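You operate a simulated robot arm through the tools that you are given. There is no shell and no other tool.

You run a simulated robot arm. Do the job below in one go: nothing can be reset, and whatever is moved stays where it is left.

Task
Put things in order on the bench beside the scale. At the end: the beige middle post from the bench beside the scale stands on top of the white round batt; the low pot from the bench beside the scale stands where the beige lump stood; the beige lump stands where the beige middle post stood; the orange memory card stands where the low pot stood; whatever was shut is shut again. Leave all else as you found it, and nothing knocked over.

The check looks at the end state, three seconds after you hand in, the way a careful person would. Anything else that was tipped, shoved, dropped, spilled or broken makes it a failure.

Robot
A 7-joint arm with a two-finger parallel gripper, fixed in place. Base frame: the origin is at the foot of the arm, x ahead of it, y to its left, z up; the work surface is at about z = 0.9. Lengths are in m, angles in degrees, forces in N, time in s.
With the tool pointing down near the work surface it reaches from about 0.24 to 0.68 m from the base axis. Its first joint turns from -66.0 to 66.0 degrees. Payload 2.4 kg.
Tool frame: the origin (TCP) lies between the finger pads and is the grasp point; the fingertips stand 0.03 m ahead of it; z points along the fingers, y is the line along which they close. Largest opening 0.094 m; finger width 0.028, thickness 0.01; the body of the gripper, 0.05 by 0.096 m, starts 0.055 m behind the TCP.
Orientation is that of the tool frame in the base frame, as a unit quaternion [x, y, z, w]. With the fingers straight down and closing along the base's y, the tool's x points along the base's -x, its y along +y and its z along -z.

Tools
- The arm moves only by the tool play_rows. Its argument "steps" is a list of rows, each an object of numbers (a shift or turn left out is 0, a gripper value left out holds the last): "tx", "ty", "tz": the shift along the tool's x, y, z in units of 500 mm (1.0 is 500 mm); "wx", "wy", "wz": the turn, a rotation vector about the tool's x, y, z in units of 90 degrees (1.0 is 90 degrees). In form: [{"tx": .., "ty": .., "tz": .., "wx": .., "wy": .., "wz": ..}, ...]. A call has 1 to 20 rows; each row is the pose to reach, as a shift and turn from the pose commanded when the call began, along the tool's axes at that moment. "fingers" is the opening in per cent of the stroke, from 0 (shut) to 100 (fully open), set as the call begins (left out, the last holds). A call with a number of a shift or a turn outside -1 to 1 is refused whole. Rows are played at 5 a second. More than 0.05 m and 8.6 degrees between two rows, or a gripper value outside its range, and nothing of the call is played. Where a pose cannot be reached the arm comes as near as it can. A force on the tool above 40 N (or 10 N above the force at the start of the call, whichever is more), or a blocked arm, ends the call early, and 0.2 s more pass. Each finger travels about 0.153 m/s and halts on what it meets, pressing with about 31 N; the grip force reading is that of the motor and also rises with nothing between the fingers. The clock runs only during rows and for 0.2 s after the last one: add rows that repeat a pose to give the fingers time. It gives the time, the measured TCP pose, the force on the tool (base axes), the opening and the grip force at its end, in the units of the frame above (readings bear some noise), with the torque about the TCP (base axes, N m) and any sound that the robot's microphone picked up.
- Cameras (640 x 400 px; columns grow to the right, rows downward): "scene" is fixed at [0.0582, 0.5033, 1.4424]; the picture's right is [-0.44, -0.90, 0.00], its down [-0.55, 0.27, -0.79] and it looks along [0.71, -0.35, -0.61] (base axes); focal length 329 px, centre (320, 200). "wrist" rides on the gripper at [0.076, 0.014, -0.102] in the tool frame; the picture's right is [-0.18, 0.98, 0.00], its down [-0.75, -0.14, -0.64] and it looks along [-0.63, -0.12, 0.77] (tool axes); focal length 243 px, centre (320, 200). There is no depth. A picture from a camera that has moved, and an enlarged one, comes with that camera's place and axes in the base frame and with its lens.
- get_image(camera): a new picture of that camera. It takes no simulated time.
- zoom(camera, box): a new picture of the part [left, top, right, bottom] of that camera's present view, enlarged. It takes no simulated time.
- sign_off(): hands the job in; it is judged then, once.

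Nothing tells you positions but the pictures and the camera data. Unless the task says otherwise, let go and move clear before handing in.

The tools are called after "Request:" as a command line: name --argument value ..., lists and objects as JSON in quotes. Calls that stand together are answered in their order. play_rows: Moves the arm, as the interface text tells. Its arguments: {"type":"object","properties":{"steps":{"type":"array","items":{"type":"object","properties":{"tx":{"type":"number"},"ty":{"type":"number"},"tz":{"type":"number"},"wx":{"type":"number"},"wy":{"type":"number"},"wz":{"type":"number"}}}},"fingers":{"type":"number"}},"required":["steps"]} The other tools are called the same way: get_image (camera) takes a picture; zoom (camera, box) takes an enlarged picture of a part of a camera's view; sign_off () hands the job in.

At the start:

```text
time_s: 0.0
eef_pos: [0.4128, 0.2074, 1.1656]
orientation: [0.001, 1.0, 0.0, 0.0]
contact_force: [-1.2, 0.6, 0.1]
torque: [-0.02, -0.03, 0.03]
grip_width: 0.0939
gripper_force: 0.2
```

scene: 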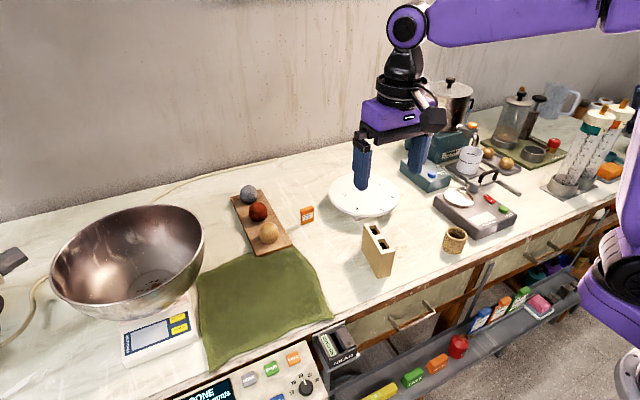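
wrist: 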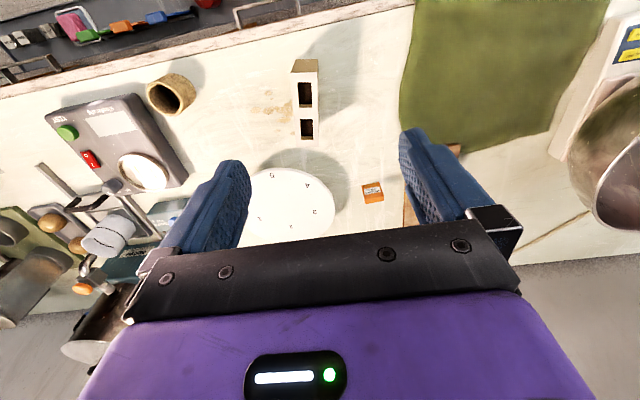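

I see a bench with a bowl on a scale, a green cloth, a wooden tray of three lumps, a small orange card, a white round batt, a beige block-like post and a small pot. I'll look closer before moving anything.

Request:
zoom --camera "scene" --box '[220, 160, 380, 260]'

Request:
zoom --camera "scene" --box '[340, 180, 500, 280]'

Request:
zoom --camera "scene" --box '[420, 80, 640, 218]'

Request:
zoom --camera "scene" --box '[300, 260, 620, 400]'

Request:
zoom --camera "wrist" --box '[240, 50, 440, 240]'

```text
4.00 times, centred on (300, 210) of scene
camera zoom: at [0.0582, 0.5033, 1.4424], right [-0.44, -0.9, 0.0], down [-0.55, 0.27, -0.79], along [0.71, -0.35, -0.61], focal length 1317 px, centre (400, 160)
```

zoom: 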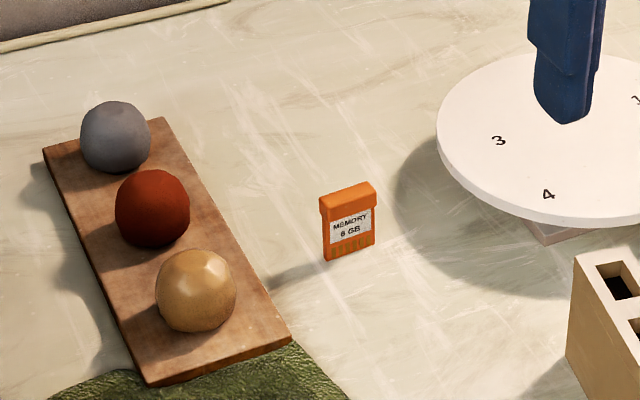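

```text
4.00 times, centred on (420, 230) of scene
camera zoom: at [0.0582, 0.5033, 1.4424], right [-0.44, -0.9, 0.0], down [-0.55, 0.27, -0.79], along [0.71, -0.35, -0.61], focal length 1317 px, centre (-80, 80)
```

zoom: 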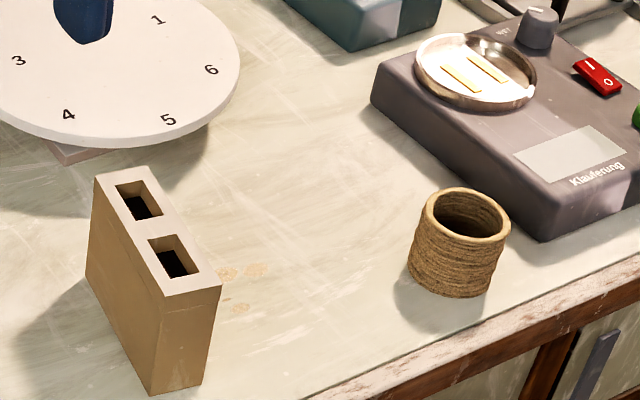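

```text
2.90 times, centred on (530, 149) of scene
camera zoom: at [0.0582, 0.5033, 1.4424], right [-0.44, -0.9, 0.0], down [-0.55, 0.27, -0.79], along [0.71, -0.35, -0.61], focal length 954 px, centre (-289, 348)
```

zoom: 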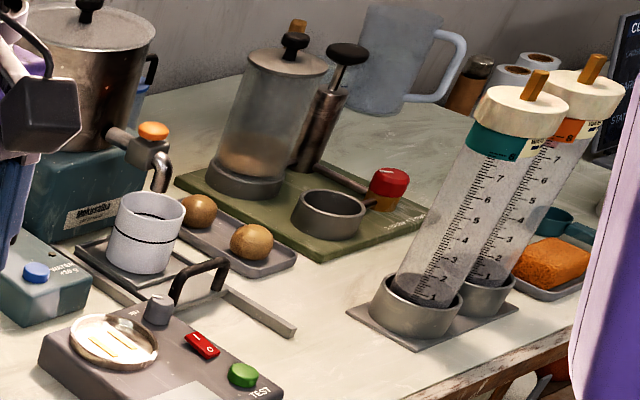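

```text
2.00 times, centred on (460, 330) of scene
camera zoom: at [0.0582, 0.5033, 1.4424], right [-0.44, -0.9, 0.0], down [-0.55, 0.27, -0.79], along [0.71, -0.35, -0.61], focal length 658 px, centre (40, -60)
```

zoom: 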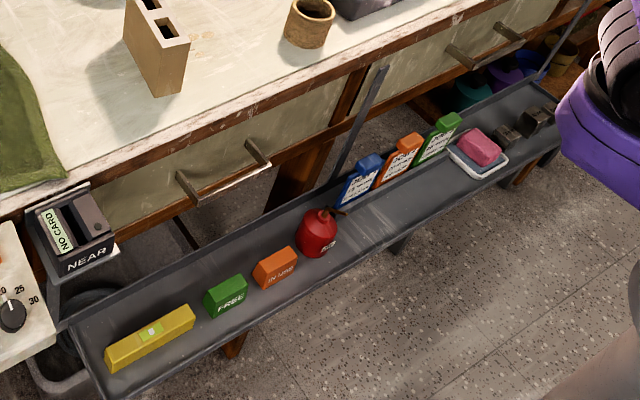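

```text
2.11 times, centred on (340, 145) of wrist
camera zoom: at [0.3367, 0.2216, 1.2694], right [0.18, 0.98, 0.0], down [0.75, -0.14, 0.64], along [0.63, -0.12, -0.77], focal length 511 px, centre (278, 316)
```

zoom: 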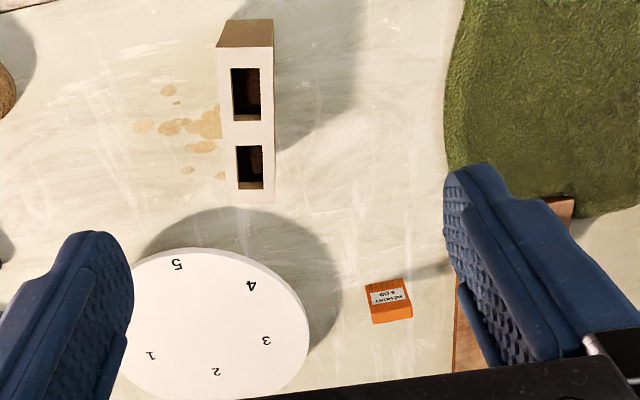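

The gripper hides the batt's centre, so I'll retreat up and back a little for a clear view of the batt, board and card.

Request:
play_rows --steps '[{"tx": 0.04, "tz": -0.05}, {"tx": 0.08, "tz": -0.1}, {"tx": 0.12, "tz": -0.15}, {"tx": 0.16, "tz": -0.2}, {"tx": 0.2, "tz": -0.2}, {"tx": 0.2, "tz": -0.2}]' --fingers 100

Request:
get_image --camera "wrist"

Request:
get_image --camera "scene"

```text
time_s: 1.4
eef_pos: [0.3121, 0.2083, 1.2649]
orientation: [0.0, 1.0, 0.0, 0.0]
contact_force: [-1.0, -0.2, 0.2]
torque: [0.02, -0.02, 0.01]
grip_width: 0.0943
gripper_force: 0.1
```

```text
taken
camera wrist: at [0.2359, 0.2224, 1.3685], right [0.18, 0.98, 0.0], down [0.75, -0.14, 0.64], along [0.63, -0.12, -0.77], focal length 243 px, centre (320, 200)
```

wrist: 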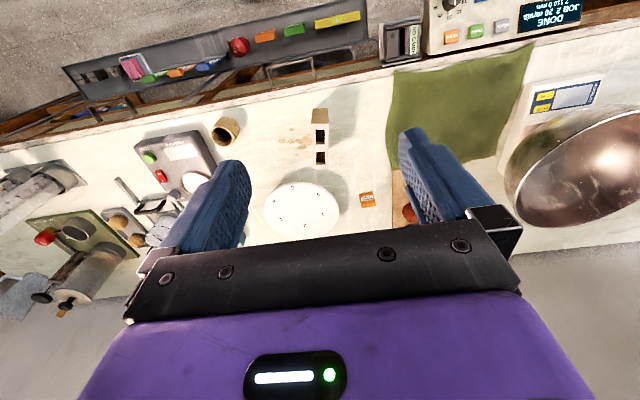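

```text
taken
```

scene: 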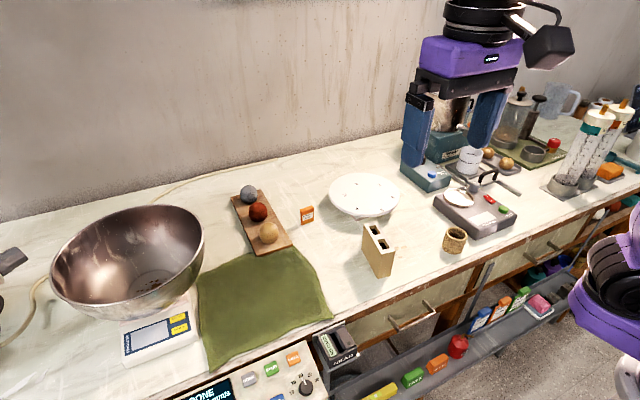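

Request:
zoom --camera "scene" --box '[300, 160, 420, 235]'

Request:
zoom --camera "wrist" --box '[200, 90, 440, 240]'

Request:
zoom --camera "scene" --box '[350, 210, 478, 290]'

Request:
zoom --camera "scene" --box '[220, 175, 348, 255]'

```text
5.33 times, centred on (360, 198) of scene
camera zoom: at [0.0582, 0.5033, 1.4424], right [-0.44, -0.9, 0.0], down [-0.55, 0.27, -0.79], along [0.71, -0.35, -0.61], focal length 1756 px, centre (107, 213)
```

zoom: 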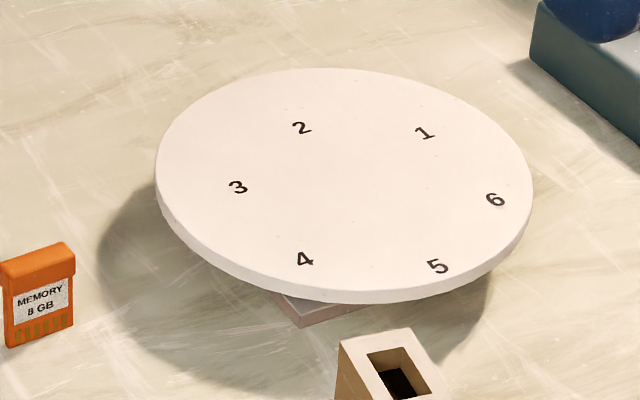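

```text
2.67 times, centred on (320, 165) of wrist
camera zoom: at [0.2359, 0.2224, 1.3685], right [0.18, 0.98, 0.0], down [0.75, -0.14, 0.64], along [0.63, -0.12, -0.77], focal length 647 px, centre (320, 293)
```

zoom: 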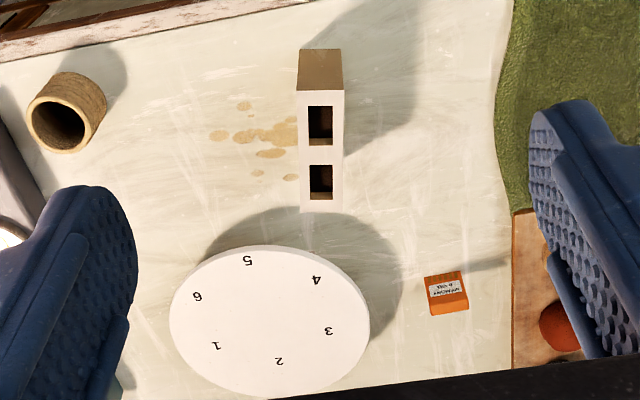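

```text
5.00 times, centred on (414, 250) of scene
camera zoom: at [0.0582, 0.5033, 1.4424], right [-0.44, -0.9, 0.0], down [-0.55, 0.27, -0.79], along [0.71, -0.35, -0.61], focal length 1646 px, centre (-150, -50)
```

zoom: 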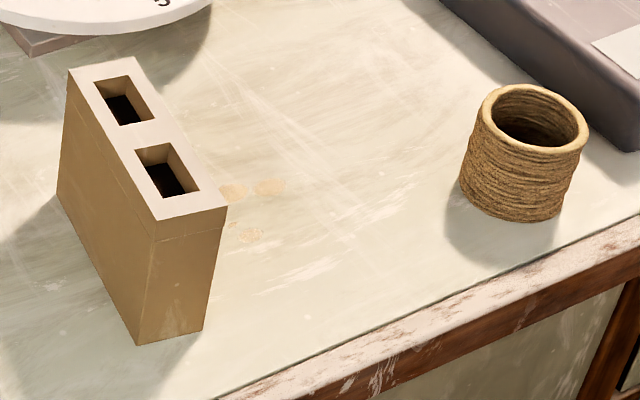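

```text
5.00 times, centred on (284, 215) of scene
camera zoom: at [0.0582, 0.5033, 1.4424], right [-0.44, -0.9, 0.0], down [-0.55, 0.27, -0.79], along [0.71, -0.35, -0.61], focal length 1646 px, centre (500, 125)
```

zoom: 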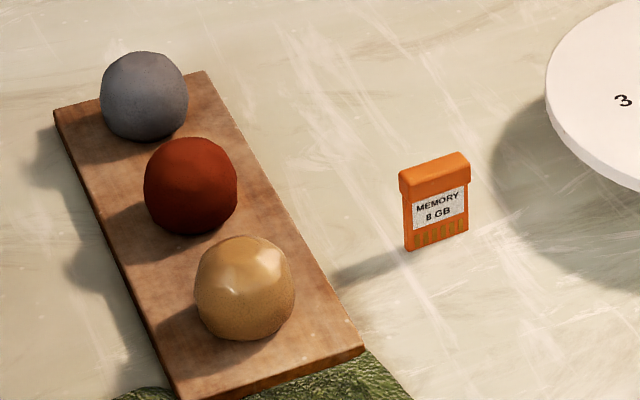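

The batt centre comes out near (0.61, 0.104) with its top at z≈0.94. The post is about 0.09 × 0.029 × 0.072 m, centred near (0.441, 0.183) and yawed about -9.6°. I'll move above the post with the fingers aligned across its thin side.

Request:
play_rows --steps '[{"tx": -0.032, "ty": -0.0061, "tz": 0.0539, "wz": 0.0134}, {"tx": -0.064, "ty": -0.0122, "tz": 0.1078, "wz": 0.0268}, {"tx": -0.096, "ty": -0.0183, "tz": 0.1617, "wz": 0.0401}, {"tx": -0.128, "ty": -0.0244, "tz": 0.2156, "wz": 0.0535}, {"tx": -0.16, "ty": -0.0305, "tz": 0.2695, "wz": 0.0669}, {"tx": -0.192, "ty": -0.0366, "tz": 0.3234, "wz": 0.0803}, {"tx": -0.224, "ty": -0.0427, "tz": 0.3773, "wz": 0.0936}, {"tx": -0.256, "ty": -0.0488, "tz": 0.431, "wz": 0.107}, {"tx": -0.256, "ty": -0.0488, "tz": 0.431, "wz": 0.107}]' --fingers 100

Request:
get_image --camera "wrist"

Request:
get_image --camera "scene"

```text
time_s: 3.4
eef_pos: [0.4401, 0.1838, 1.0514]
orientation: [0.084, 0.996, 0.0, 0.0]
contact_force: [0.0, -0.3, -0.5]
torque: [0.05, 0.01, -0.02]
grip_width: 0.0938
gripper_force: 0.0
```

```text
taken
camera wrist: at [0.3681, 0.2099, 1.1546], right [0.35, 0.94, 0.0], down [0.72, -0.27, 0.64], along [0.6, -0.22, -0.77], focal length 243 px, centre (320, 200)
```

wrist: 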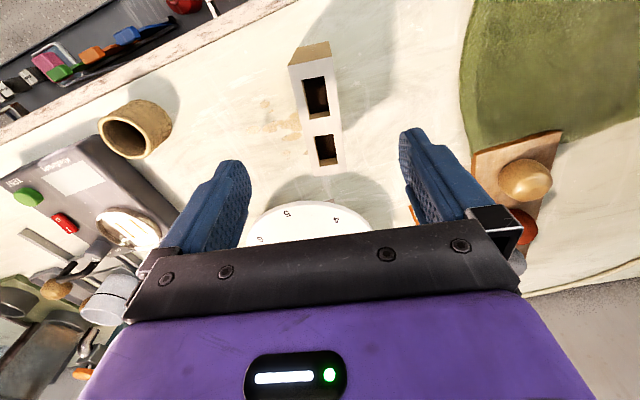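

```text
taken
```

scene: 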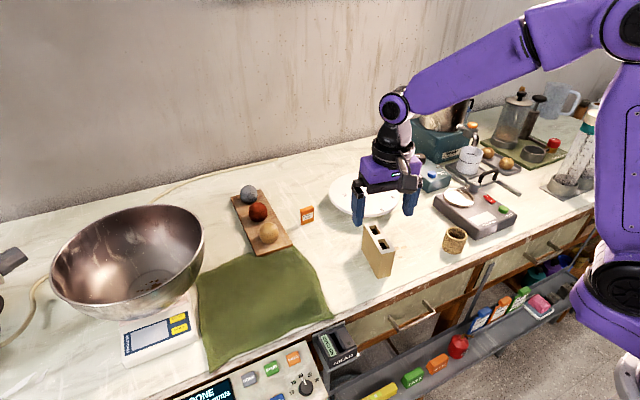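

I'm above the post; a zoom will confirm the alignment before descending.

Request:
zoom --camera "wrist" --box '[230, 25, 430, 185]'

```text
2.50 times, centred on (330, 105) of wrist
camera zoom: at [0.3681, 0.2099, 1.1546], right [0.35, 0.94, 0.0], down [0.72, -0.27, 0.64], along [0.6, -0.22, -0.77], focal length 606 px, centre (295, 438)
```

zoom: 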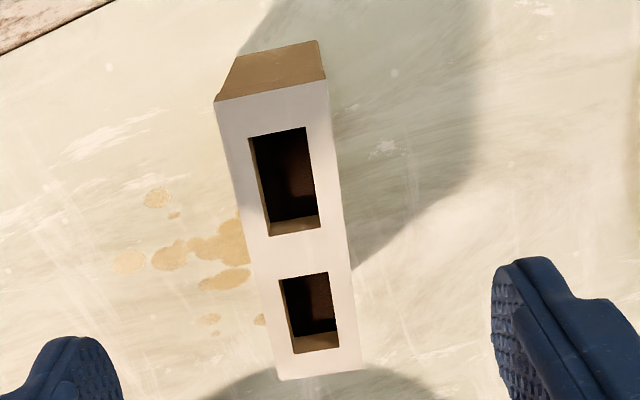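

Aligned well. I'll descend straight so the fingertips reach about z=0.915, then close.

Request:
play_rows --steps '[{"tz": 0.045, "wz": 0.005}, {"tz": 0.09, "wz": 0.01}, {"tz": 0.135, "wz": 0.01}, {"tz": 0.18, "wz": 0.01}, {"tz": 0.212, "wz": 0.01}, {"tz": 0.212, "wz": 0.01}]'

Request:
play_rows --steps '[{}, {}, {}, {}]' --fingers 0

Request:
get_image --camera "scene"

```text
time_s: 4.8
eef_pos: [0.4416, 0.1821, 0.9451]
orientation: [0.091, 0.996, 0.001, 0.0]
contact_force: [-0.5, 0.2, 0.7]
torque: [0.0, 0.02, -0.02]
grip_width: 0.0942
gripper_force: 0.0
```

```text
time_s: 5.8
eef_pos: [0.4423, 0.1827, 0.9447]
orientation: [0.091, 0.996, 0.0, 0.0]
contact_force: [0.0, 0.8, 2.0]
torque: [0.05, -0.09, 0.08]
grip_width: 0.0341
gripper_force: 30.9
```

```text
taken
```

scene: 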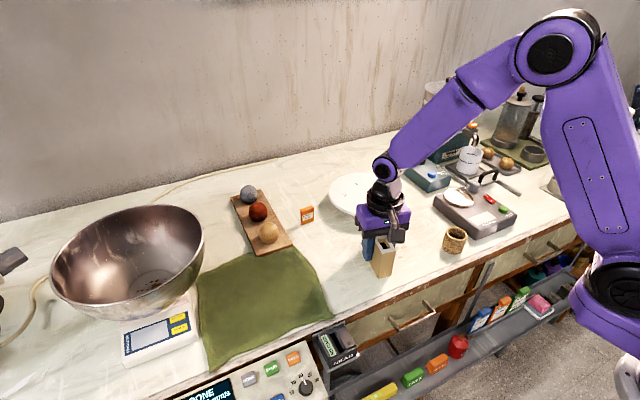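

The post is gripped at 0.034 m. I'll lift it and carry it over the centre of the batt.

Request:
play_rows --steps '[{"tz": -0.02}, {"tz": -0.06}, {"tz": -0.12}, {"tz": -0.18}, {"tz": -0.24}, {"tz": -0.24}]'

Request:
play_rows --steps '[{"tx": -0.05, "ty": -0.013}, {"tx": -0.1, "ty": -0.026}, {"tx": -0.15, "ty": -0.039}, {"tx": -0.2, "ty": -0.052}, {"tx": -0.25, "ty": -0.066}, {"tx": -0.3, "ty": -0.079}, {"tx": -0.34, "ty": -0.0895}, {"tx": -0.359, "ty": -0.0945}, {"tx": -0.359, "ty": -0.0945}]'

Request:
get_image --camera "scene"

Request:
get_image --camera "wrist"

```text
time_s: 7.2
eef_pos: [0.4418, 0.1836, 1.0653]
orientation: [0.091, 0.996, 0.001, 0.0]
contact_force: [0.3, 0.3, -1.7]
torque: [-0.03, 0.01, -0.03]
grip_width: 0.0339
gripper_force: 30.6
```

```text
time_s: 9.2
eef_pos: [0.6083, 0.104, 1.0647]
orientation: [0.093, 0.996, 0.0, 0.001]
contact_force: [0.2, -0.1, -2.7]
torque: [0.0, 0.0, -0.02]
grip_width: 0.034
gripper_force: 31.1
```

```text
taken
```

scene: 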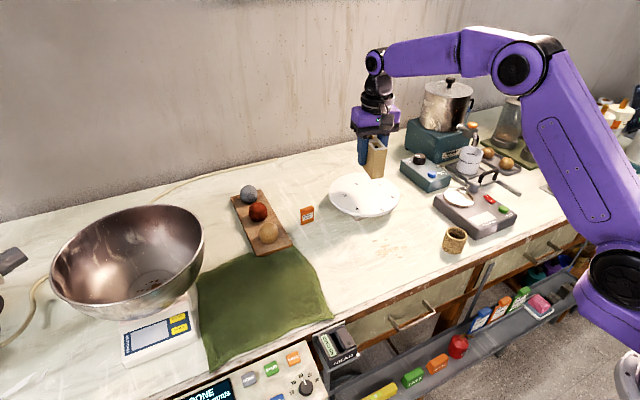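

```text
taken
camera wrist: at [0.5365, 0.1315, 1.1685], right [0.36, 0.93, 0.0], down [0.71, -0.28, 0.64], along [0.6, -0.23, -0.77], focal length 243 px, centre (320, 200)
```

wrist: 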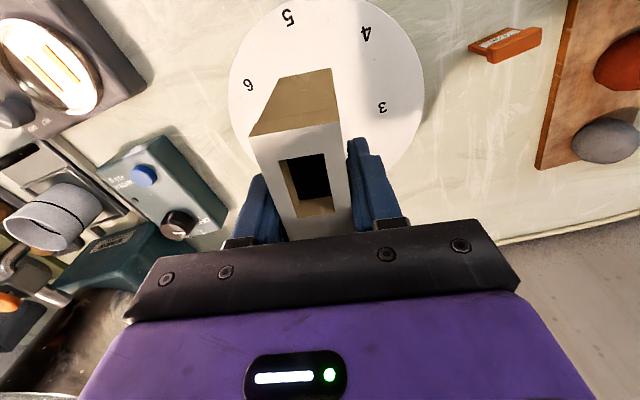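

The post hangs over the batt. I'll zoom to check centring before lowering.

Request:
zoom --camera "wrist" --box '[200, 0, 456, 240]'

Request:
zoom --camera "scene" --box '[310, 120, 430, 225]'

```text
1.67 times, centred on (328, 120) of wrist
camera zoom: at [0.5365, 0.1315, 1.1685], right [0.36, 0.93, 0.0], down [0.71, -0.28, 0.64], along [0.6, -0.23, -0.77], focal length 404 px, centre (307, 333)
```

zoom: 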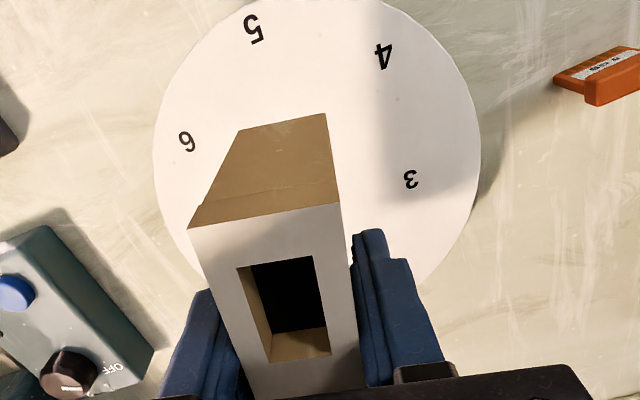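

```text
3.81 times, centred on (370, 172) of scene
camera zoom: at [0.0583, 0.5033, 1.4424], right [-0.44, -0.9, 0.0], down [-0.55, 0.27, -0.79], along [0.71, -0.35, -0.61], focal length 1254 px, centre (130, 305)
```

zoom: 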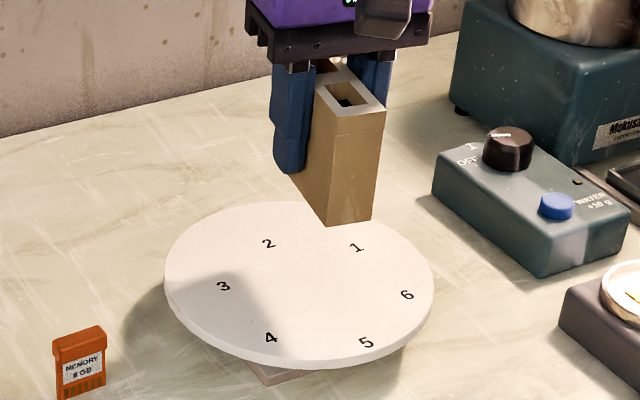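

Centring is good: the post stays well inside the batt's foot. I'll lower to just above the batt, then creep down.

Request:
play_rows --steps '[{"tz": 0.03}, {"tz": 0.06}, {"tz": 0.09}, {"tz": 0.12}, {"tz": 0.13}, {"tz": 0.135}, {"tz": 0.135}]'

Request:
zoom --camera "scene" --box '[310, 120, 430, 225]'

```text
time_s: 10.8
eef_pos: [0.6084, 0.1038, 0.9967]
orientation: [0.092, 0.996, -0.001, 0.0]
contact_force: [-1.0, 0.3, -0.9]
torque: [0.0, 0.02, -0.03]
grip_width: 0.034
gripper_force: 31.3
```

```text
3.81 times, centred on (370, 172) of scene
camera zoom: at [0.0583, 0.5033, 1.4424], right [-0.44, -0.9, 0.0], down [-0.55, 0.27, -0.79], along [0.71, -0.35, -0.61], focal length 1254 px, centre (130, 305)
```

zoom: 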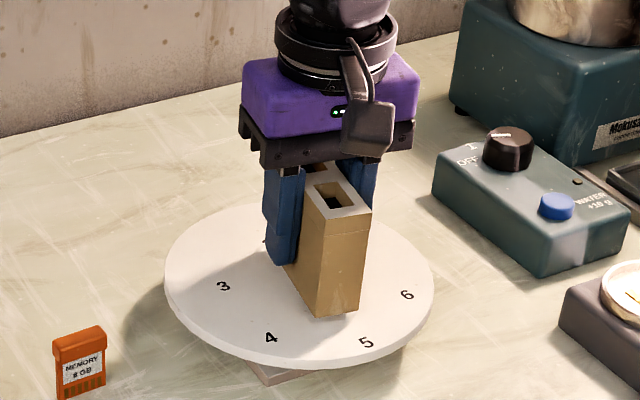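

Request:
play_rows --steps '[{"tz": 0.004}, {"tz": 0.008}, {"tz": 0.012}, {"tz": 0.012}]'

Request:
zoom --camera "scene" --box '[330, 160, 410, 220]'

```text
time_s: 11.8
eef_pos: [0.6082, 0.1037, 0.9897]
orientation: [0.093, 0.996, 0.0, -0.001]
contact_force: [-0.6, 0.3, -2.0]
torque: [-0.02, -0.05, 0.0]
grip_width: 0.034
gripper_force: 30.9
```

```text
6.67 times, centred on (370, 190) of scene
camera zoom: at [0.0583, 0.5033, 1.4424], right [-0.44, -0.9, 0.0], down [-0.55, 0.27, -0.79], along [0.71, -0.35, -0.61], focal length 2195 px, centre (-13, 267)
```

zoom: 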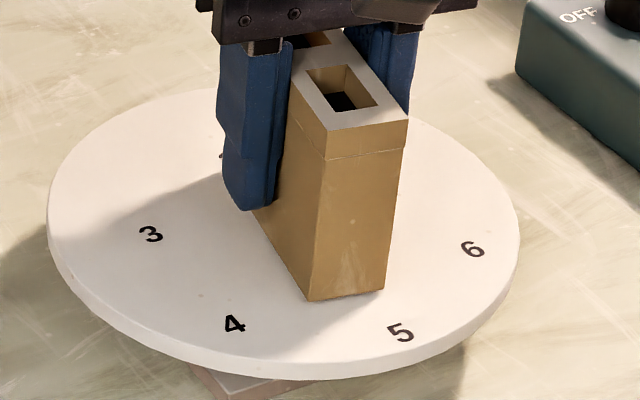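

Request:
play_rows --steps '[{"tz": 0.003}, {"tz": 0.006}, {"tz": 0.006}]'

Request:
play_rows --steps '[{"tz": 0.003}, {"tz": 0.003}]'

Request:
play_rows --steps '[{"tz": 0.003}, {"tz": 0.003}]'

Request:
zoom --camera "scene" --box '[330, 160, 410, 220]'

```text
time_s: 12.6
eef_pos: [0.6091, 0.1053, 0.989]
orientation: [0.093, 0.996, 0.0, 0.001]
contact_force: [-1.7, -0.5, 12.3]
torque: [0.06, 0.65, 0.06]
grip_width: 0.0339
gripper_force: 30.9
```

```text
time_s: 13.2
eef_pos: [0.6083, 0.1044, 0.9886]
orientation: [0.091, 0.996, 0.001, 0.004]
contact_force: [0.9, -0.3, 27.2]
torque: [-0.07, 0.04, 0.01]
grip_width: 0.0344
gripper_force: 30.7
```

```text
time_s: 13.8
eef_pos: [0.6097, 0.1041, 0.9866]
orientation: [0.09, 0.996, 0.0, 0.002]
contact_force: [2.6, 1.3, 26.4]
torque: [-0.05, -0.04, -0.02]
grip_width: 0.0342
gripper_force: 31.0
```

```text
6.67 times, centred on (370, 190) of scene
camera zoom: at [0.0578, 0.5032, 1.4425], right [-0.44, -0.9, 0.0], down [-0.55, 0.27, -0.79], along [0.71, -0.35, -0.61], focal length 2195 px, centre (-13, 267)
```

zoom: 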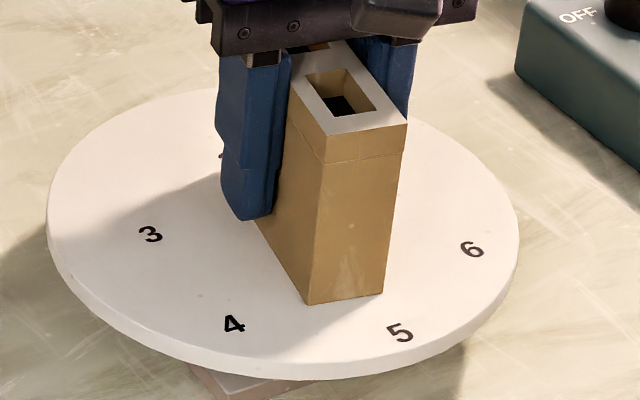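

The post is seated on the batt, with about 26 N felt. I'll relieve the push slightly, open, and retreat upward.

Request:
play_rows --steps '[{"tz": -0.004}, {"tz": -0.004}]'

Request:
play_rows --steps '[{}, {}, {}, {}]' --fingers 80

Request:
play_rows --steps '[{"tz": -0.03}, {"tz": -0.08}, {"tz": -0.14}, {"tz": -0.2}, {"tz": -0.26}, {"tz": -0.32}, {"tz": -0.32}]'

Request:
zoom --camera "scene" --box '[310, 120, 430, 225]'

```text
time_s: 14.4
eef_pos: [0.6082, 0.1039, 0.9862]
orientation: [0.091, 0.996, 0.0, -0.002]
contact_force: [4.2, 2.7, 9.8]
torque: [-0.03, -0.66, 0.11]
grip_width: 0.034
gripper_force: 31.5
```

```text
time_s: 15.4
eef_pos: [0.6089, 0.1043, 0.9869]
orientation: [0.092, 0.996, 0.001, 0.001]
contact_force: [0.2, 0.0, -0.4]
torque: [-0.02, 0.0, -0.02]
grip_width: 0.0753
gripper_force: 0.1
```

```text
time_s: 17.0
eef_pos: [0.6079, 0.1041, 1.147]
orientation: [0.092, 0.996, 0.0, 0.0]
contact_force: [0.6, 0.1, -0.8]
torque: [0.01, -0.01, 0.02]
grip_width: 0.0751
gripper_force: 0.0
```

```text
3.81 times, centred on (370, 172) of scene
camera zoom: at [0.0582, 0.5033, 1.4424], right [-0.44, -0.9, 0.0], down [-0.55, 0.27, -0.79], along [0.71, -0.35, -0.61], focal length 1254 px, centre (130, 305)
```

zoom: 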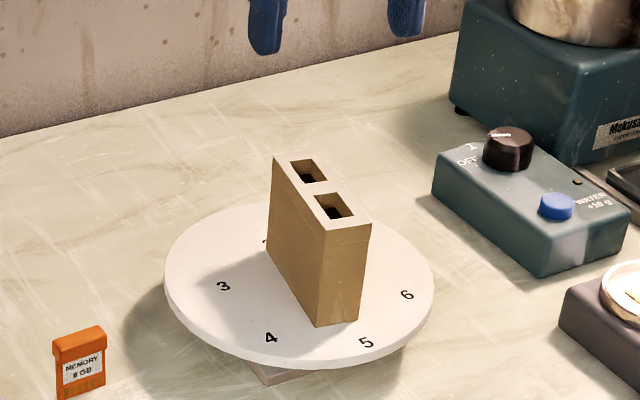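

The post stands on the batt. Next I'll look at the beige lump from above the board.

Request:
play_rows --steps '[{"tx": 0.05, "ty": 0.056, "wz": -0.015}, {"tx": 0.1, "ty": 0.111, "wz": -0.03}, {"tx": 0.15, "ty": 0.167, "wz": -0.045}, {"tx": 0.2, "ty": 0.222, "wz": -0.06}, {"tx": 0.25, "ty": 0.278, "wz": -0.075}, {"tx": 0.3, "ty": 0.334, "wz": -0.09}, {"tx": 0.35, "ty": 0.389, "wz": -0.105}, {"tx": 0.405, "ty": 0.445, "wz": -0.118}, {"tx": 0.405, "ty": 0.445, "wz": -0.118}]' --fingers 100

Request:
get_image --camera "wrist"

Request:
get_image --camera "scene"

```text
time_s: 19.0
eef_pos: [0.4514, 0.3596, 1.1455]
orientation: [-0.002, 1.0, 0.0, 0.001]
contact_force: [0.2, -0.9, 0.5]
torque: [0.02, 0.0, -0.01]
grip_width: 0.0941
gripper_force: 0.1
```

```text
taken
camera wrist: at [0.3755, 0.3743, 1.2496], right [0.18, 0.98, 0.0], down [0.75, -0.14, 0.64], along [0.63, -0.12, -0.77], focal length 243 px, centre (320, 200)
```

wrist: 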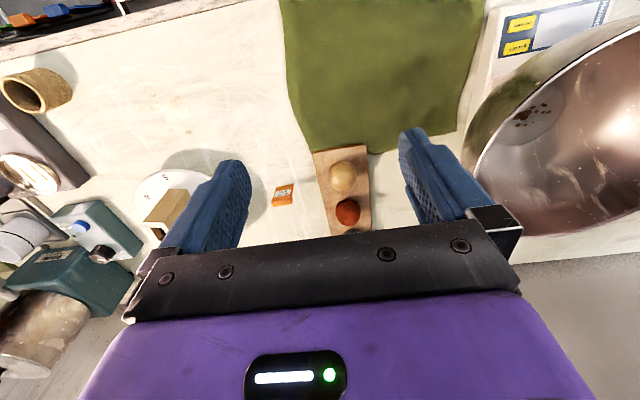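

```text
taken
```

scene: 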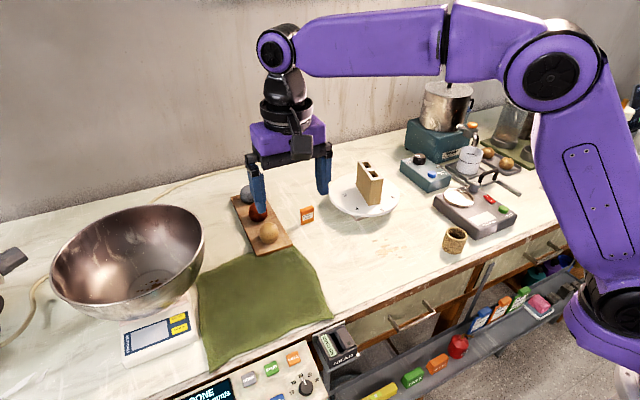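

Request:
zoom --camera "wrist" --box '[250, 130, 410, 240]'

Request:
zoom --camera "scene" --box '[225, 180, 325, 260]'

```text
3.64 times, centred on (330, 185) of wrist
camera zoom: at [0.3755, 0.3743, 1.2496], right [0.18, 0.98, 0.0], down [0.75, -0.14, 0.64], along [0.63, -0.12, -0.77], focal length 882 px, centre (284, 254)
```

zoom: 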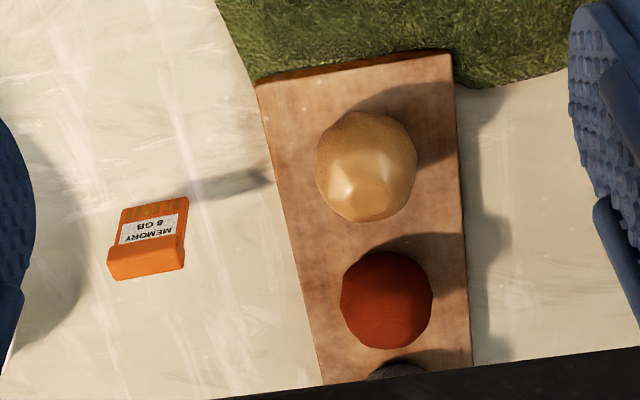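

```text
5.00 times, centred on (275, 220) of scene
camera zoom: at [0.0582, 0.5033, 1.4424], right [-0.44, -0.9, 0.0], down [-0.55, 0.27, -0.79], along [0.71, -0.35, -0.61], focal length 1646 px, centre (545, 100)
```

zoom: 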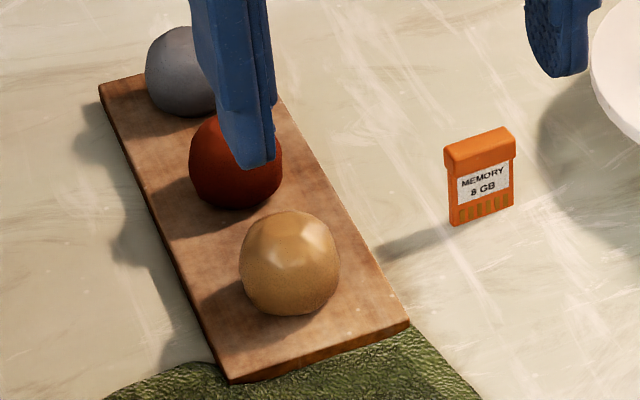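

Both cameras put the lump's centre at about (0.589, 0.368, 0.94), just past the stated reach. I'll test how close the vertical tool gets above it.

Request:
play_rows --steps '[{"tx": -0.055, "ty": 0.003, "tz": 0.04}, {"tx": -0.11, "ty": 0.007, "tz": 0.08}, {"tx": -0.165, "ty": 0.01, "tz": 0.12}, {"tx": -0.22, "ty": 0.014, "tz": 0.16}, {"tx": -0.26, "ty": 0.016, "tz": 0.19}, {"tx": -0.275, "ty": 0.017, "tz": 0.21}, {"tx": -0.275, "ty": 0.017, "tz": 0.21}]' --fingers 100

Request:
zoom --camera "scene" --box '[200, 130, 360, 260]'

Request:
get_image --camera "wrist"

```text
time_s: 20.6
eef_pos: [0.581, 0.359, 1.0408]
orientation: [0.0, 1.0, 0.0, 0.0]
contact_force: [0.0, -0.8, -0.3]
torque: [-0.01, -0.02, 0.0]
grip_width: 0.094
gripper_force: 0.0
out of reach, approached as far as the arm can: row 5, 6, 7
```

```text
3.08 times, centred on (280, 195) of scene
camera zoom: at [0.0582, 0.5033, 1.4424], right [-0.44, -0.9, 0.0], down [-0.55, 0.27, -0.79], along [0.71, -0.35, -0.61], focal length 1013 px, centre (443, 215)
```

zoom: 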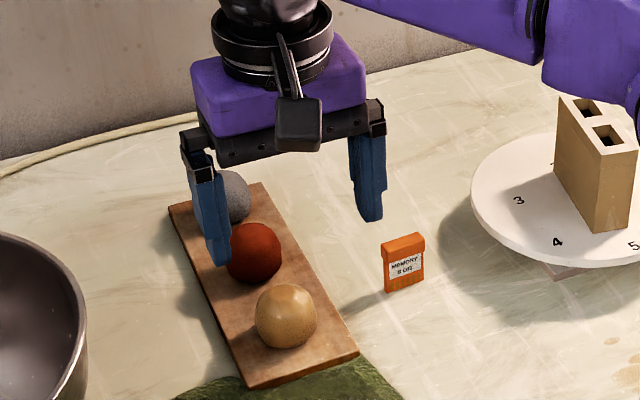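

```text
taken
camera wrist: at [0.5041, 0.373, 1.1448], right [0.18, 0.98, 0.0], down [0.75, -0.14, 0.64], along [0.63, -0.12, -0.77], focal length 243 px, centre (320, 200)
```

wrist: 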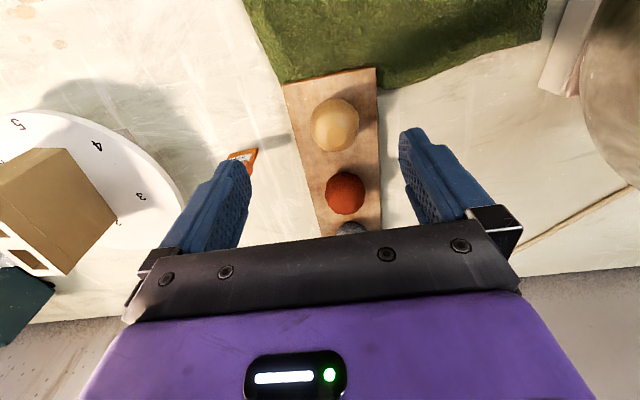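

The vertical tool stops about 12 mm short. I'll back off a bit, yaw to the radial direction (32°), then tilt the fingers about 10° outward to gain reach.

Request:
play_rows --steps '[{"tx": 0.015, "ty": -0.005, "wz": -0.07}, {"tx": 0.03, "ty": -0.009, "wz": -0.14}, {"tx": 0.045, "ty": -0.014, "wz": -0.21}, {"tx": 0.062, "ty": -0.018, "wz": -0.28}, {"tx": 0.062, "ty": -0.018, "wz": -0.356}, {"tx": 0.062, "ty": -0.018, "wz": -0.356}]'

Request:
play_rows --steps '[{"wy": -0.055}, {"wy": -0.111}, {"wy": -0.111}]'

Request:
get_image --camera "wrist"

Request:
get_image --camera "scene"

```text
time_s: 22.0
eef_pos: [0.547, 0.3503, 1.0408]
orientation: [-0.277, 0.961, 0.0, 0.0]
contact_force: [0.6, 0.4, 0.6]
torque: [0.02, -0.03, 0.0]
grip_width: 0.0942
gripper_force: 0.1
```

```text
time_s: 22.8
eef_pos: [0.5468, 0.3504, 1.0405]
orientation: [-0.276, 0.957, 0.024, 0.084]
contact_force: [0.1, -0.5, 0.3]
torque: [0.01, 0.01, -0.01]
grip_width: 0.0939
gripper_force: 0.0
```

```text
taken
camera wrist: at [0.4612, 0.3134, 1.1298], right [-0.37, 0.93, 0.03], down [0.61, 0.22, 0.76], along [0.7, 0.3, -0.65], focal length 243 px, centre (320, 200)
```

wrist: 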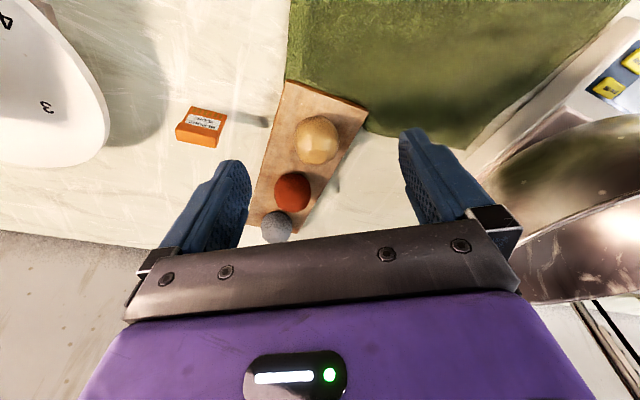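

```text
taken
```

scene: 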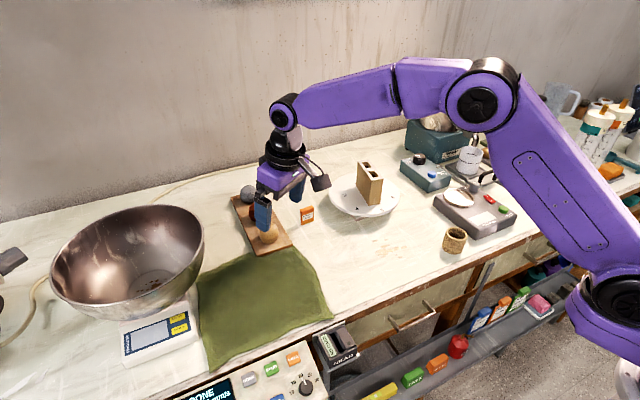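

Request:
zoom --camera "wrist" --box '[240, 80, 400, 250]'

```text
2.35 times, centred on (320, 165) of wrist
camera zoom: at [0.4612, 0.3134, 1.1298], right [-0.37, 0.93, 0.03], down [0.61, 0.22, 0.76], along [0.7, 0.3, -0.65], focal length 571 px, centre (320, 282)
```

zoom: 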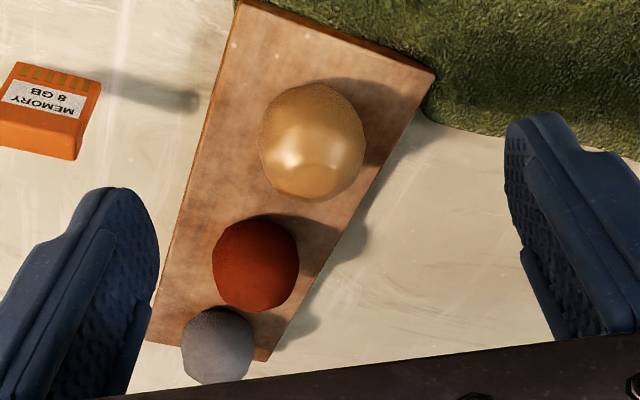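

The estimate agrees: lump centre about (0.589, 0.367, 0.935). I'll shift over it, then go straight down with the tilted fingers on either side.

Request:
play_rows --steps '[{"tx": -0.042, "ty": -0.0087, "tz": 0.0074}, {"tx": -0.084, "ty": -0.0173, "tz": 0.0148}, {"tx": -0.084, "ty": -0.0173, "tz": 0.0148}]'

Request:
get_image --camera "wrist"

Request:
zoom --camera "scene" --box '[200, 150, 340, 260]'

```text
time_s: 23.6
eef_pos: [0.5878, 0.3669, 1.041]
orientation: [-0.276, 0.957, 0.024, 0.083]
contact_force: [0.7, -0.3, -0.5]
torque: [-0.03, 0.01, 0.01]
grip_width: 0.0944
gripper_force: 0.0
```

```text
taken
camera wrist: at [0.5013, 0.3289, 1.13], right [-0.37, 0.93, 0.03], down [0.61, 0.22, 0.76], along [0.7, 0.3, -0.65], focal length 243 px, centre (320, 200)
```

wrist: 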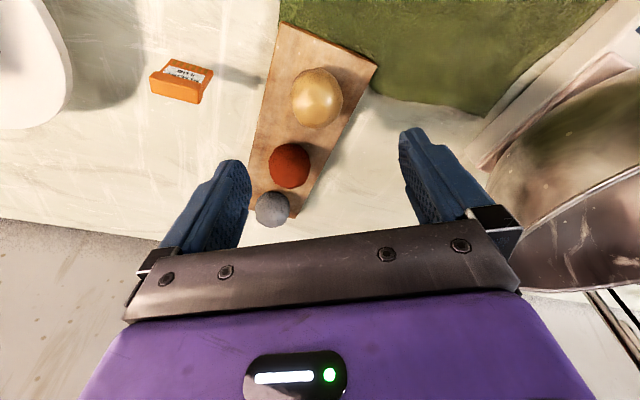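

```text
3.64 times, centred on (270, 205) of scene
camera zoom: at [0.0582, 0.5033, 1.4424], right [-0.44, -0.9, 0.0], down [-0.55, 0.27, -0.79], along [0.71, -0.35, -0.61], focal length 1197 px, centre (502, 182)
```

zoom: 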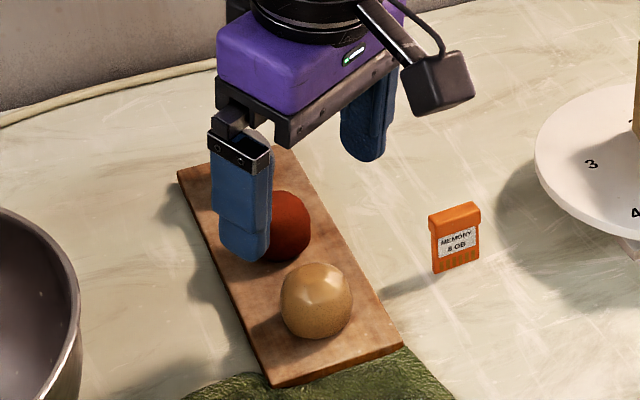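

Reachable. Descending vertically around the lump.

Request:
play_rows --steps '[{"tx": 0.008, "tz": 0.0458}, {"tx": 0.0162, "tz": 0.0916}, {"tx": 0.0242, "tz": 0.1374}, {"tx": 0.029, "tz": 0.165}, {"tx": 0.0323, "tz": 0.1832}, {"tx": 0.0323, "tz": 0.1832}]'

Request:
zoom --camera "scene" --box '[200, 150, 340, 260]'

Request:
get_image --camera "wrist"

```text
time_s: 25.0
eef_pos: [0.588, 0.3653, 0.9478]
orientation: [-0.275, 0.957, 0.024, 0.084]
contact_force: [-0.1, -0.3, 0.3]
torque: [0.01, 0.0, -0.01]
grip_width: 0.0939
gripper_force: 0.2
```

```text
3.64 times, centred on (270, 205) of scene
camera zoom: at [0.0582, 0.5033, 1.4424], right [-0.44, -0.9, 0.0], down [-0.55, 0.27, -0.79], along [0.71, -0.35, -0.61], focal length 1197 px, centre (502, 182)
```

zoom: 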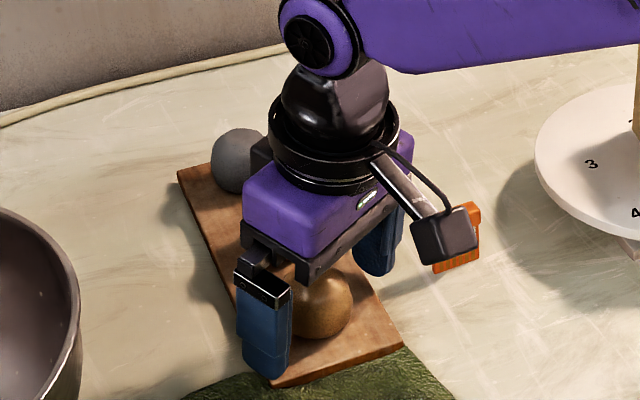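

```text
taken
camera wrist: at [0.5027, 0.3282, 1.0366], right [-0.37, 0.93, 0.03], down [0.61, 0.22, 0.76], along [0.7, 0.3, -0.65], focal length 243 px, centre (320, 200)
```

wrist: 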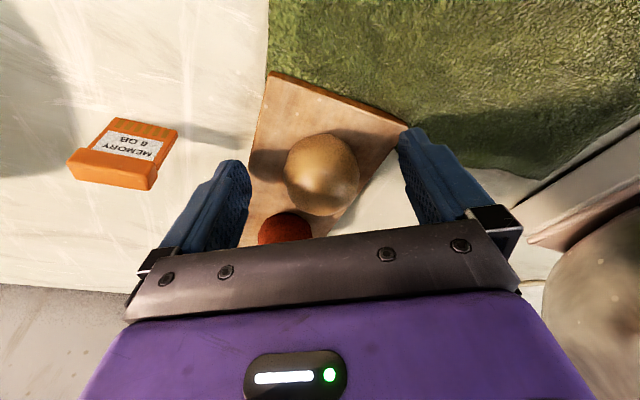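

The lump is centred between the pads. Closing and checking.

Request:
play_rows --steps '[{}, {}, {}, {}]' --fingers 0

Request:
get_image --camera "wrist"

```text
time_s: 26.0
eef_pos: [0.5881, 0.3659, 0.9486]
orientation: [-0.275, 0.957, 0.024, 0.083]
contact_force: [0.8, 0.3, 0.3]
torque: [-0.02, -0.03, -0.01]
grip_width: 0.0449
gripper_force: 31.1
```

```text
taken
camera wrist: at [0.5026, 0.3283, 1.0369], right [-0.37, 0.93, 0.03], down [0.61, 0.22, 0.76], along [0.7, 0.3, -0.65], focal length 243 px, centre (320, 200)
```

wrist: 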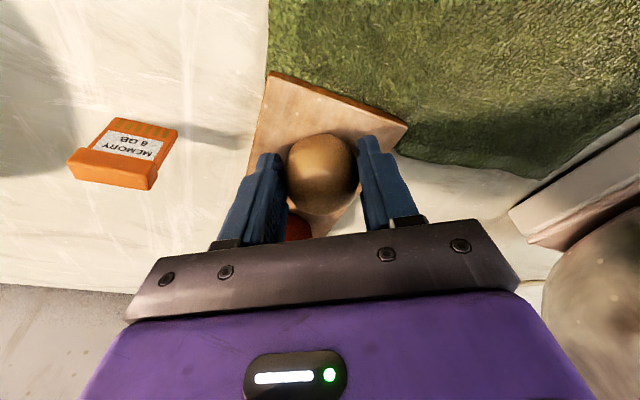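

Lump gripped (0.045 m). Lifting vertically, then carrying it over the post's old spot.

Request:
play_rows --steps '[{"tx": -0.0035, "tz": -0.02}, {"tx": -0.0106, "tz": -0.06}, {"tx": -0.0194, "tz": -0.11}, {"tx": -0.0282, "tz": -0.16}, {"tx": -0.0347, "tz": -0.197}, {"tx": -0.0347, "tz": -0.197}]'

Request:
play_rows --steps '[{"tx": 0.0626, "ty": -0.0218, "tz": -0.011}, {"tx": 0.1251, "ty": -0.0435, "tz": -0.0221}, {"tx": 0.1877, "ty": -0.0653, "tz": -0.0331}, {"tx": 0.2503, "ty": -0.0871, "tz": -0.0441}, {"tx": 0.3129, "ty": -0.1089, "tz": -0.0551}, {"tx": 0.3754, "ty": -0.1306, "tz": -0.0662}, {"tx": 0.438, "ty": -0.1524, "tz": -0.0772}, {"tx": 0.438, "ty": -0.1524, "tz": -0.0772}]'

Request:
get_image --camera "scene"

Request:
get_image --camera "wrist"

```text
time_s: 27.4
eef_pos: [0.5889, 0.3663, 1.0478]
orientation: [-0.276, 0.957, 0.024, 0.084]
contact_force: [-0.2, 0.1, -2.0]
torque: [0.02, 0.0, 0.0]
grip_width: 0.0452
gripper_force: 30.5
```

```text
time_s: 29.2
eef_pos: [0.4375, 0.1825, 1.0465]
orientation: [-0.276, 0.957, 0.025, 0.084]
contact_force: [-0.1, -0.2, -1.1]
torque: [-0.01, 0.0, -0.02]
grip_width: 0.0453
gripper_force: 30.9
```

```text
taken
```

scene: 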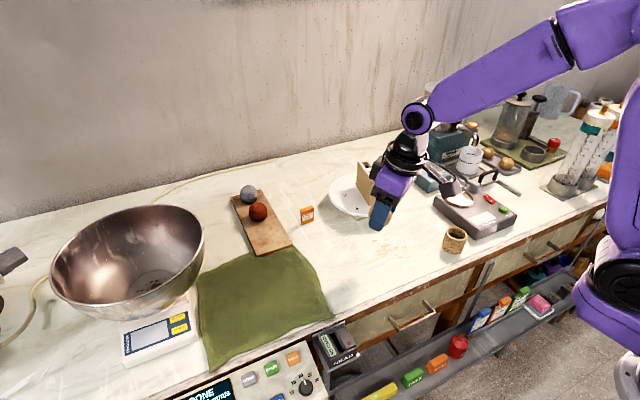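

```text
taken
camera wrist: at [0.3521, 0.1447, 1.1357], right [-0.37, 0.93, 0.03], down [0.61, 0.22, 0.76], along [0.7, 0.3, -0.65], focal length 243 px, centre (320, 200)
```

wrist: 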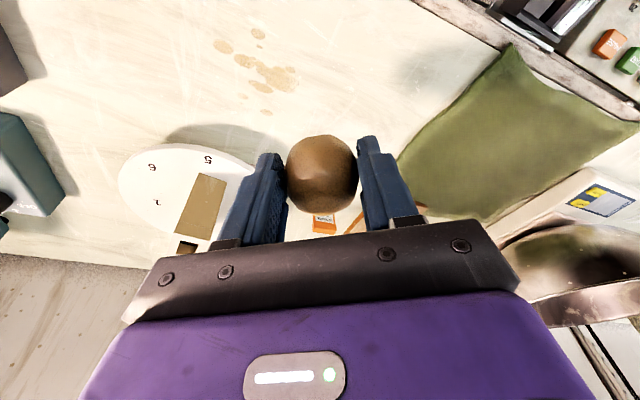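

Request:
play_rows --steps '[{"tx": 0.006, "ty": -0.0005, "tz": 0.05}, {"tx": 0.0145, "ty": -0.001, "tz": 0.1}, {"tx": 0.022, "ty": -0.0018, "tz": 0.15}, {"tx": 0.027, "ty": -0.0022, "tz": 0.18}, {"tx": 0.0297, "ty": -0.0024, "tz": 0.2007}, {"tx": 0.0297, "ty": -0.0024, "tz": 0.2007}]'

Request:
play_rows --steps '[{"tx": 0.0007, "tz": 0.004}, {"tx": 0.0007, "tz": 0.004}]'

Request:
zoom --camera "scene" --box '[340, 170, 460, 270]'

```text
time_s: 30.6
eef_pos: [0.4435, 0.1837, 0.9456]
orientation: [-0.275, 0.957, 0.023, 0.083]
contact_force: [-0.2, -0.5, -1.2]
torque: [0.01, 0.03, 0.0]
grip_width: 0.0453
gripper_force: 30.9
```

```text
time_s: 31.2
eef_pos: [0.4448, 0.1842, 0.9436]
orientation: [-0.275, 0.958, 0.024, 0.084]
contact_force: [-0.7, 0.4, -0.3]
torque: [0.01, -0.01, -0.04]
grip_width: 0.0451
gripper_force: 31.3
```

```text
4.00 times, centred on (400, 220) of scene
camera zoom: at [0.0582, 0.5033, 1.4424], right [-0.44, -0.9, 0.0], down [-0.55, 0.27, -0.79], along [0.71, -0.35, -0.61], focal length 1317 px, centre (0, 120)
```

zoom: 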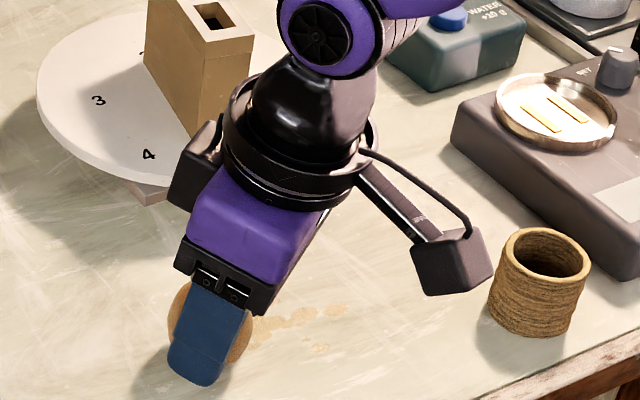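

Request:
play_rows --steps '[{"tx": 0.0077, "ty": 0.0026, "tz": -0.0013}, {"tx": 0.0084, "ty": 0.0026, "tz": 0.0017}, {"tx": 0.0084, "ty": 0.0026, "tz": 0.0017}]'

Request:
play_rows --steps '[{"tx": 0.0005, "tz": 0.003}, {"tx": 0.0005, "tz": 0.003}]'

Request:
play_rows --steps '[{"tx": 0.0005, "tz": 0.003}, {"tx": 0.0005, "tz": 0.003}]'

```text
time_s: 32.0
eef_pos: [0.4396, 0.1824, 0.9431]
orientation: [-0.275, 0.957, 0.025, 0.083]
contact_force: [0.0, 0.2, -0.9]
torque: [0.02, 0.03, 0.01]
grip_width: 0.0451
gripper_force: 31.0
```

```text
time_s: 32.6
eef_pos: [0.4388, 0.1834, 0.9422]
orientation: [-0.275, 0.957, 0.024, 0.083]
contact_force: [0.2, -0.3, -1.6]
torque: [0.0, 0.0, 0.0]
grip_width: 0.0451
gripper_force: 30.9
```

```text
time_s: 33.2
eef_pos: [0.4405, 0.1827, 0.9402]
orientation: [-0.275, 0.957, 0.024, 0.084]
contact_force: [0.1, -0.4, -1.2]
torque: [0.0, 0.01, 0.0]
grip_width: 0.0452
gripper_force: 31.0
```

Request:
play_rows --steps '[{"tx": 0.0005, "tz": 0.003}, {"tx": 0.0005, "tz": 0.003}]'

Request:
play_rows --steps '[{"tx": 0.0005, "tz": 0.003}, {"tx": 0.0005, "tz": 0.003}]'

Request:
zoom --camera "scene" --box '[340, 200, 430, 270]'

```text
time_s: 33.8
eef_pos: [0.4393, 0.1833, 0.9393]
orientation: [-0.275, 0.957, 0.024, 0.084]
contact_force: [0.4, 0.1, -0.3]
torque: [0.04, 0.01, 0.01]
grip_width: 0.045
gripper_force: 30.8
```

```text
time_s: 34.4
eef_pos: [0.4395, 0.1829, 0.9376]
orientation: [-0.276, 0.957, 0.024, 0.085]
contact_force: [0.1, -0.8, -1.4]
torque: [0.02, 0.0, 0.0]
grip_width: 0.0448
gripper_force: 30.8
```

```text
5.71 times, centred on (385, 235) of scene
camera zoom: at [0.0582, 0.5033, 1.4424], right [-0.44, -0.9, 0.0], down [-0.55, 0.27, -0.79], along [0.71, -0.35, -0.61], focal length 1881 px, centre (-51, 0)
```

zoom: 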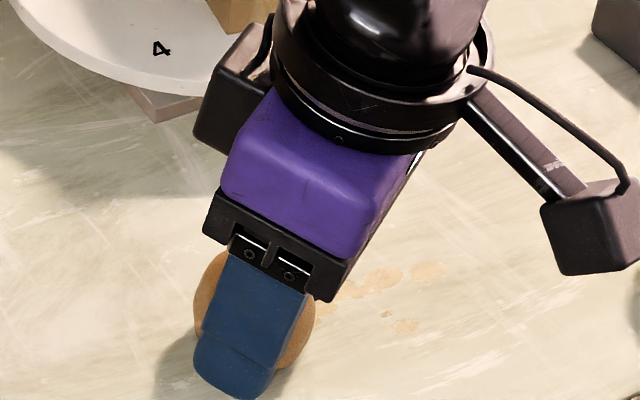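

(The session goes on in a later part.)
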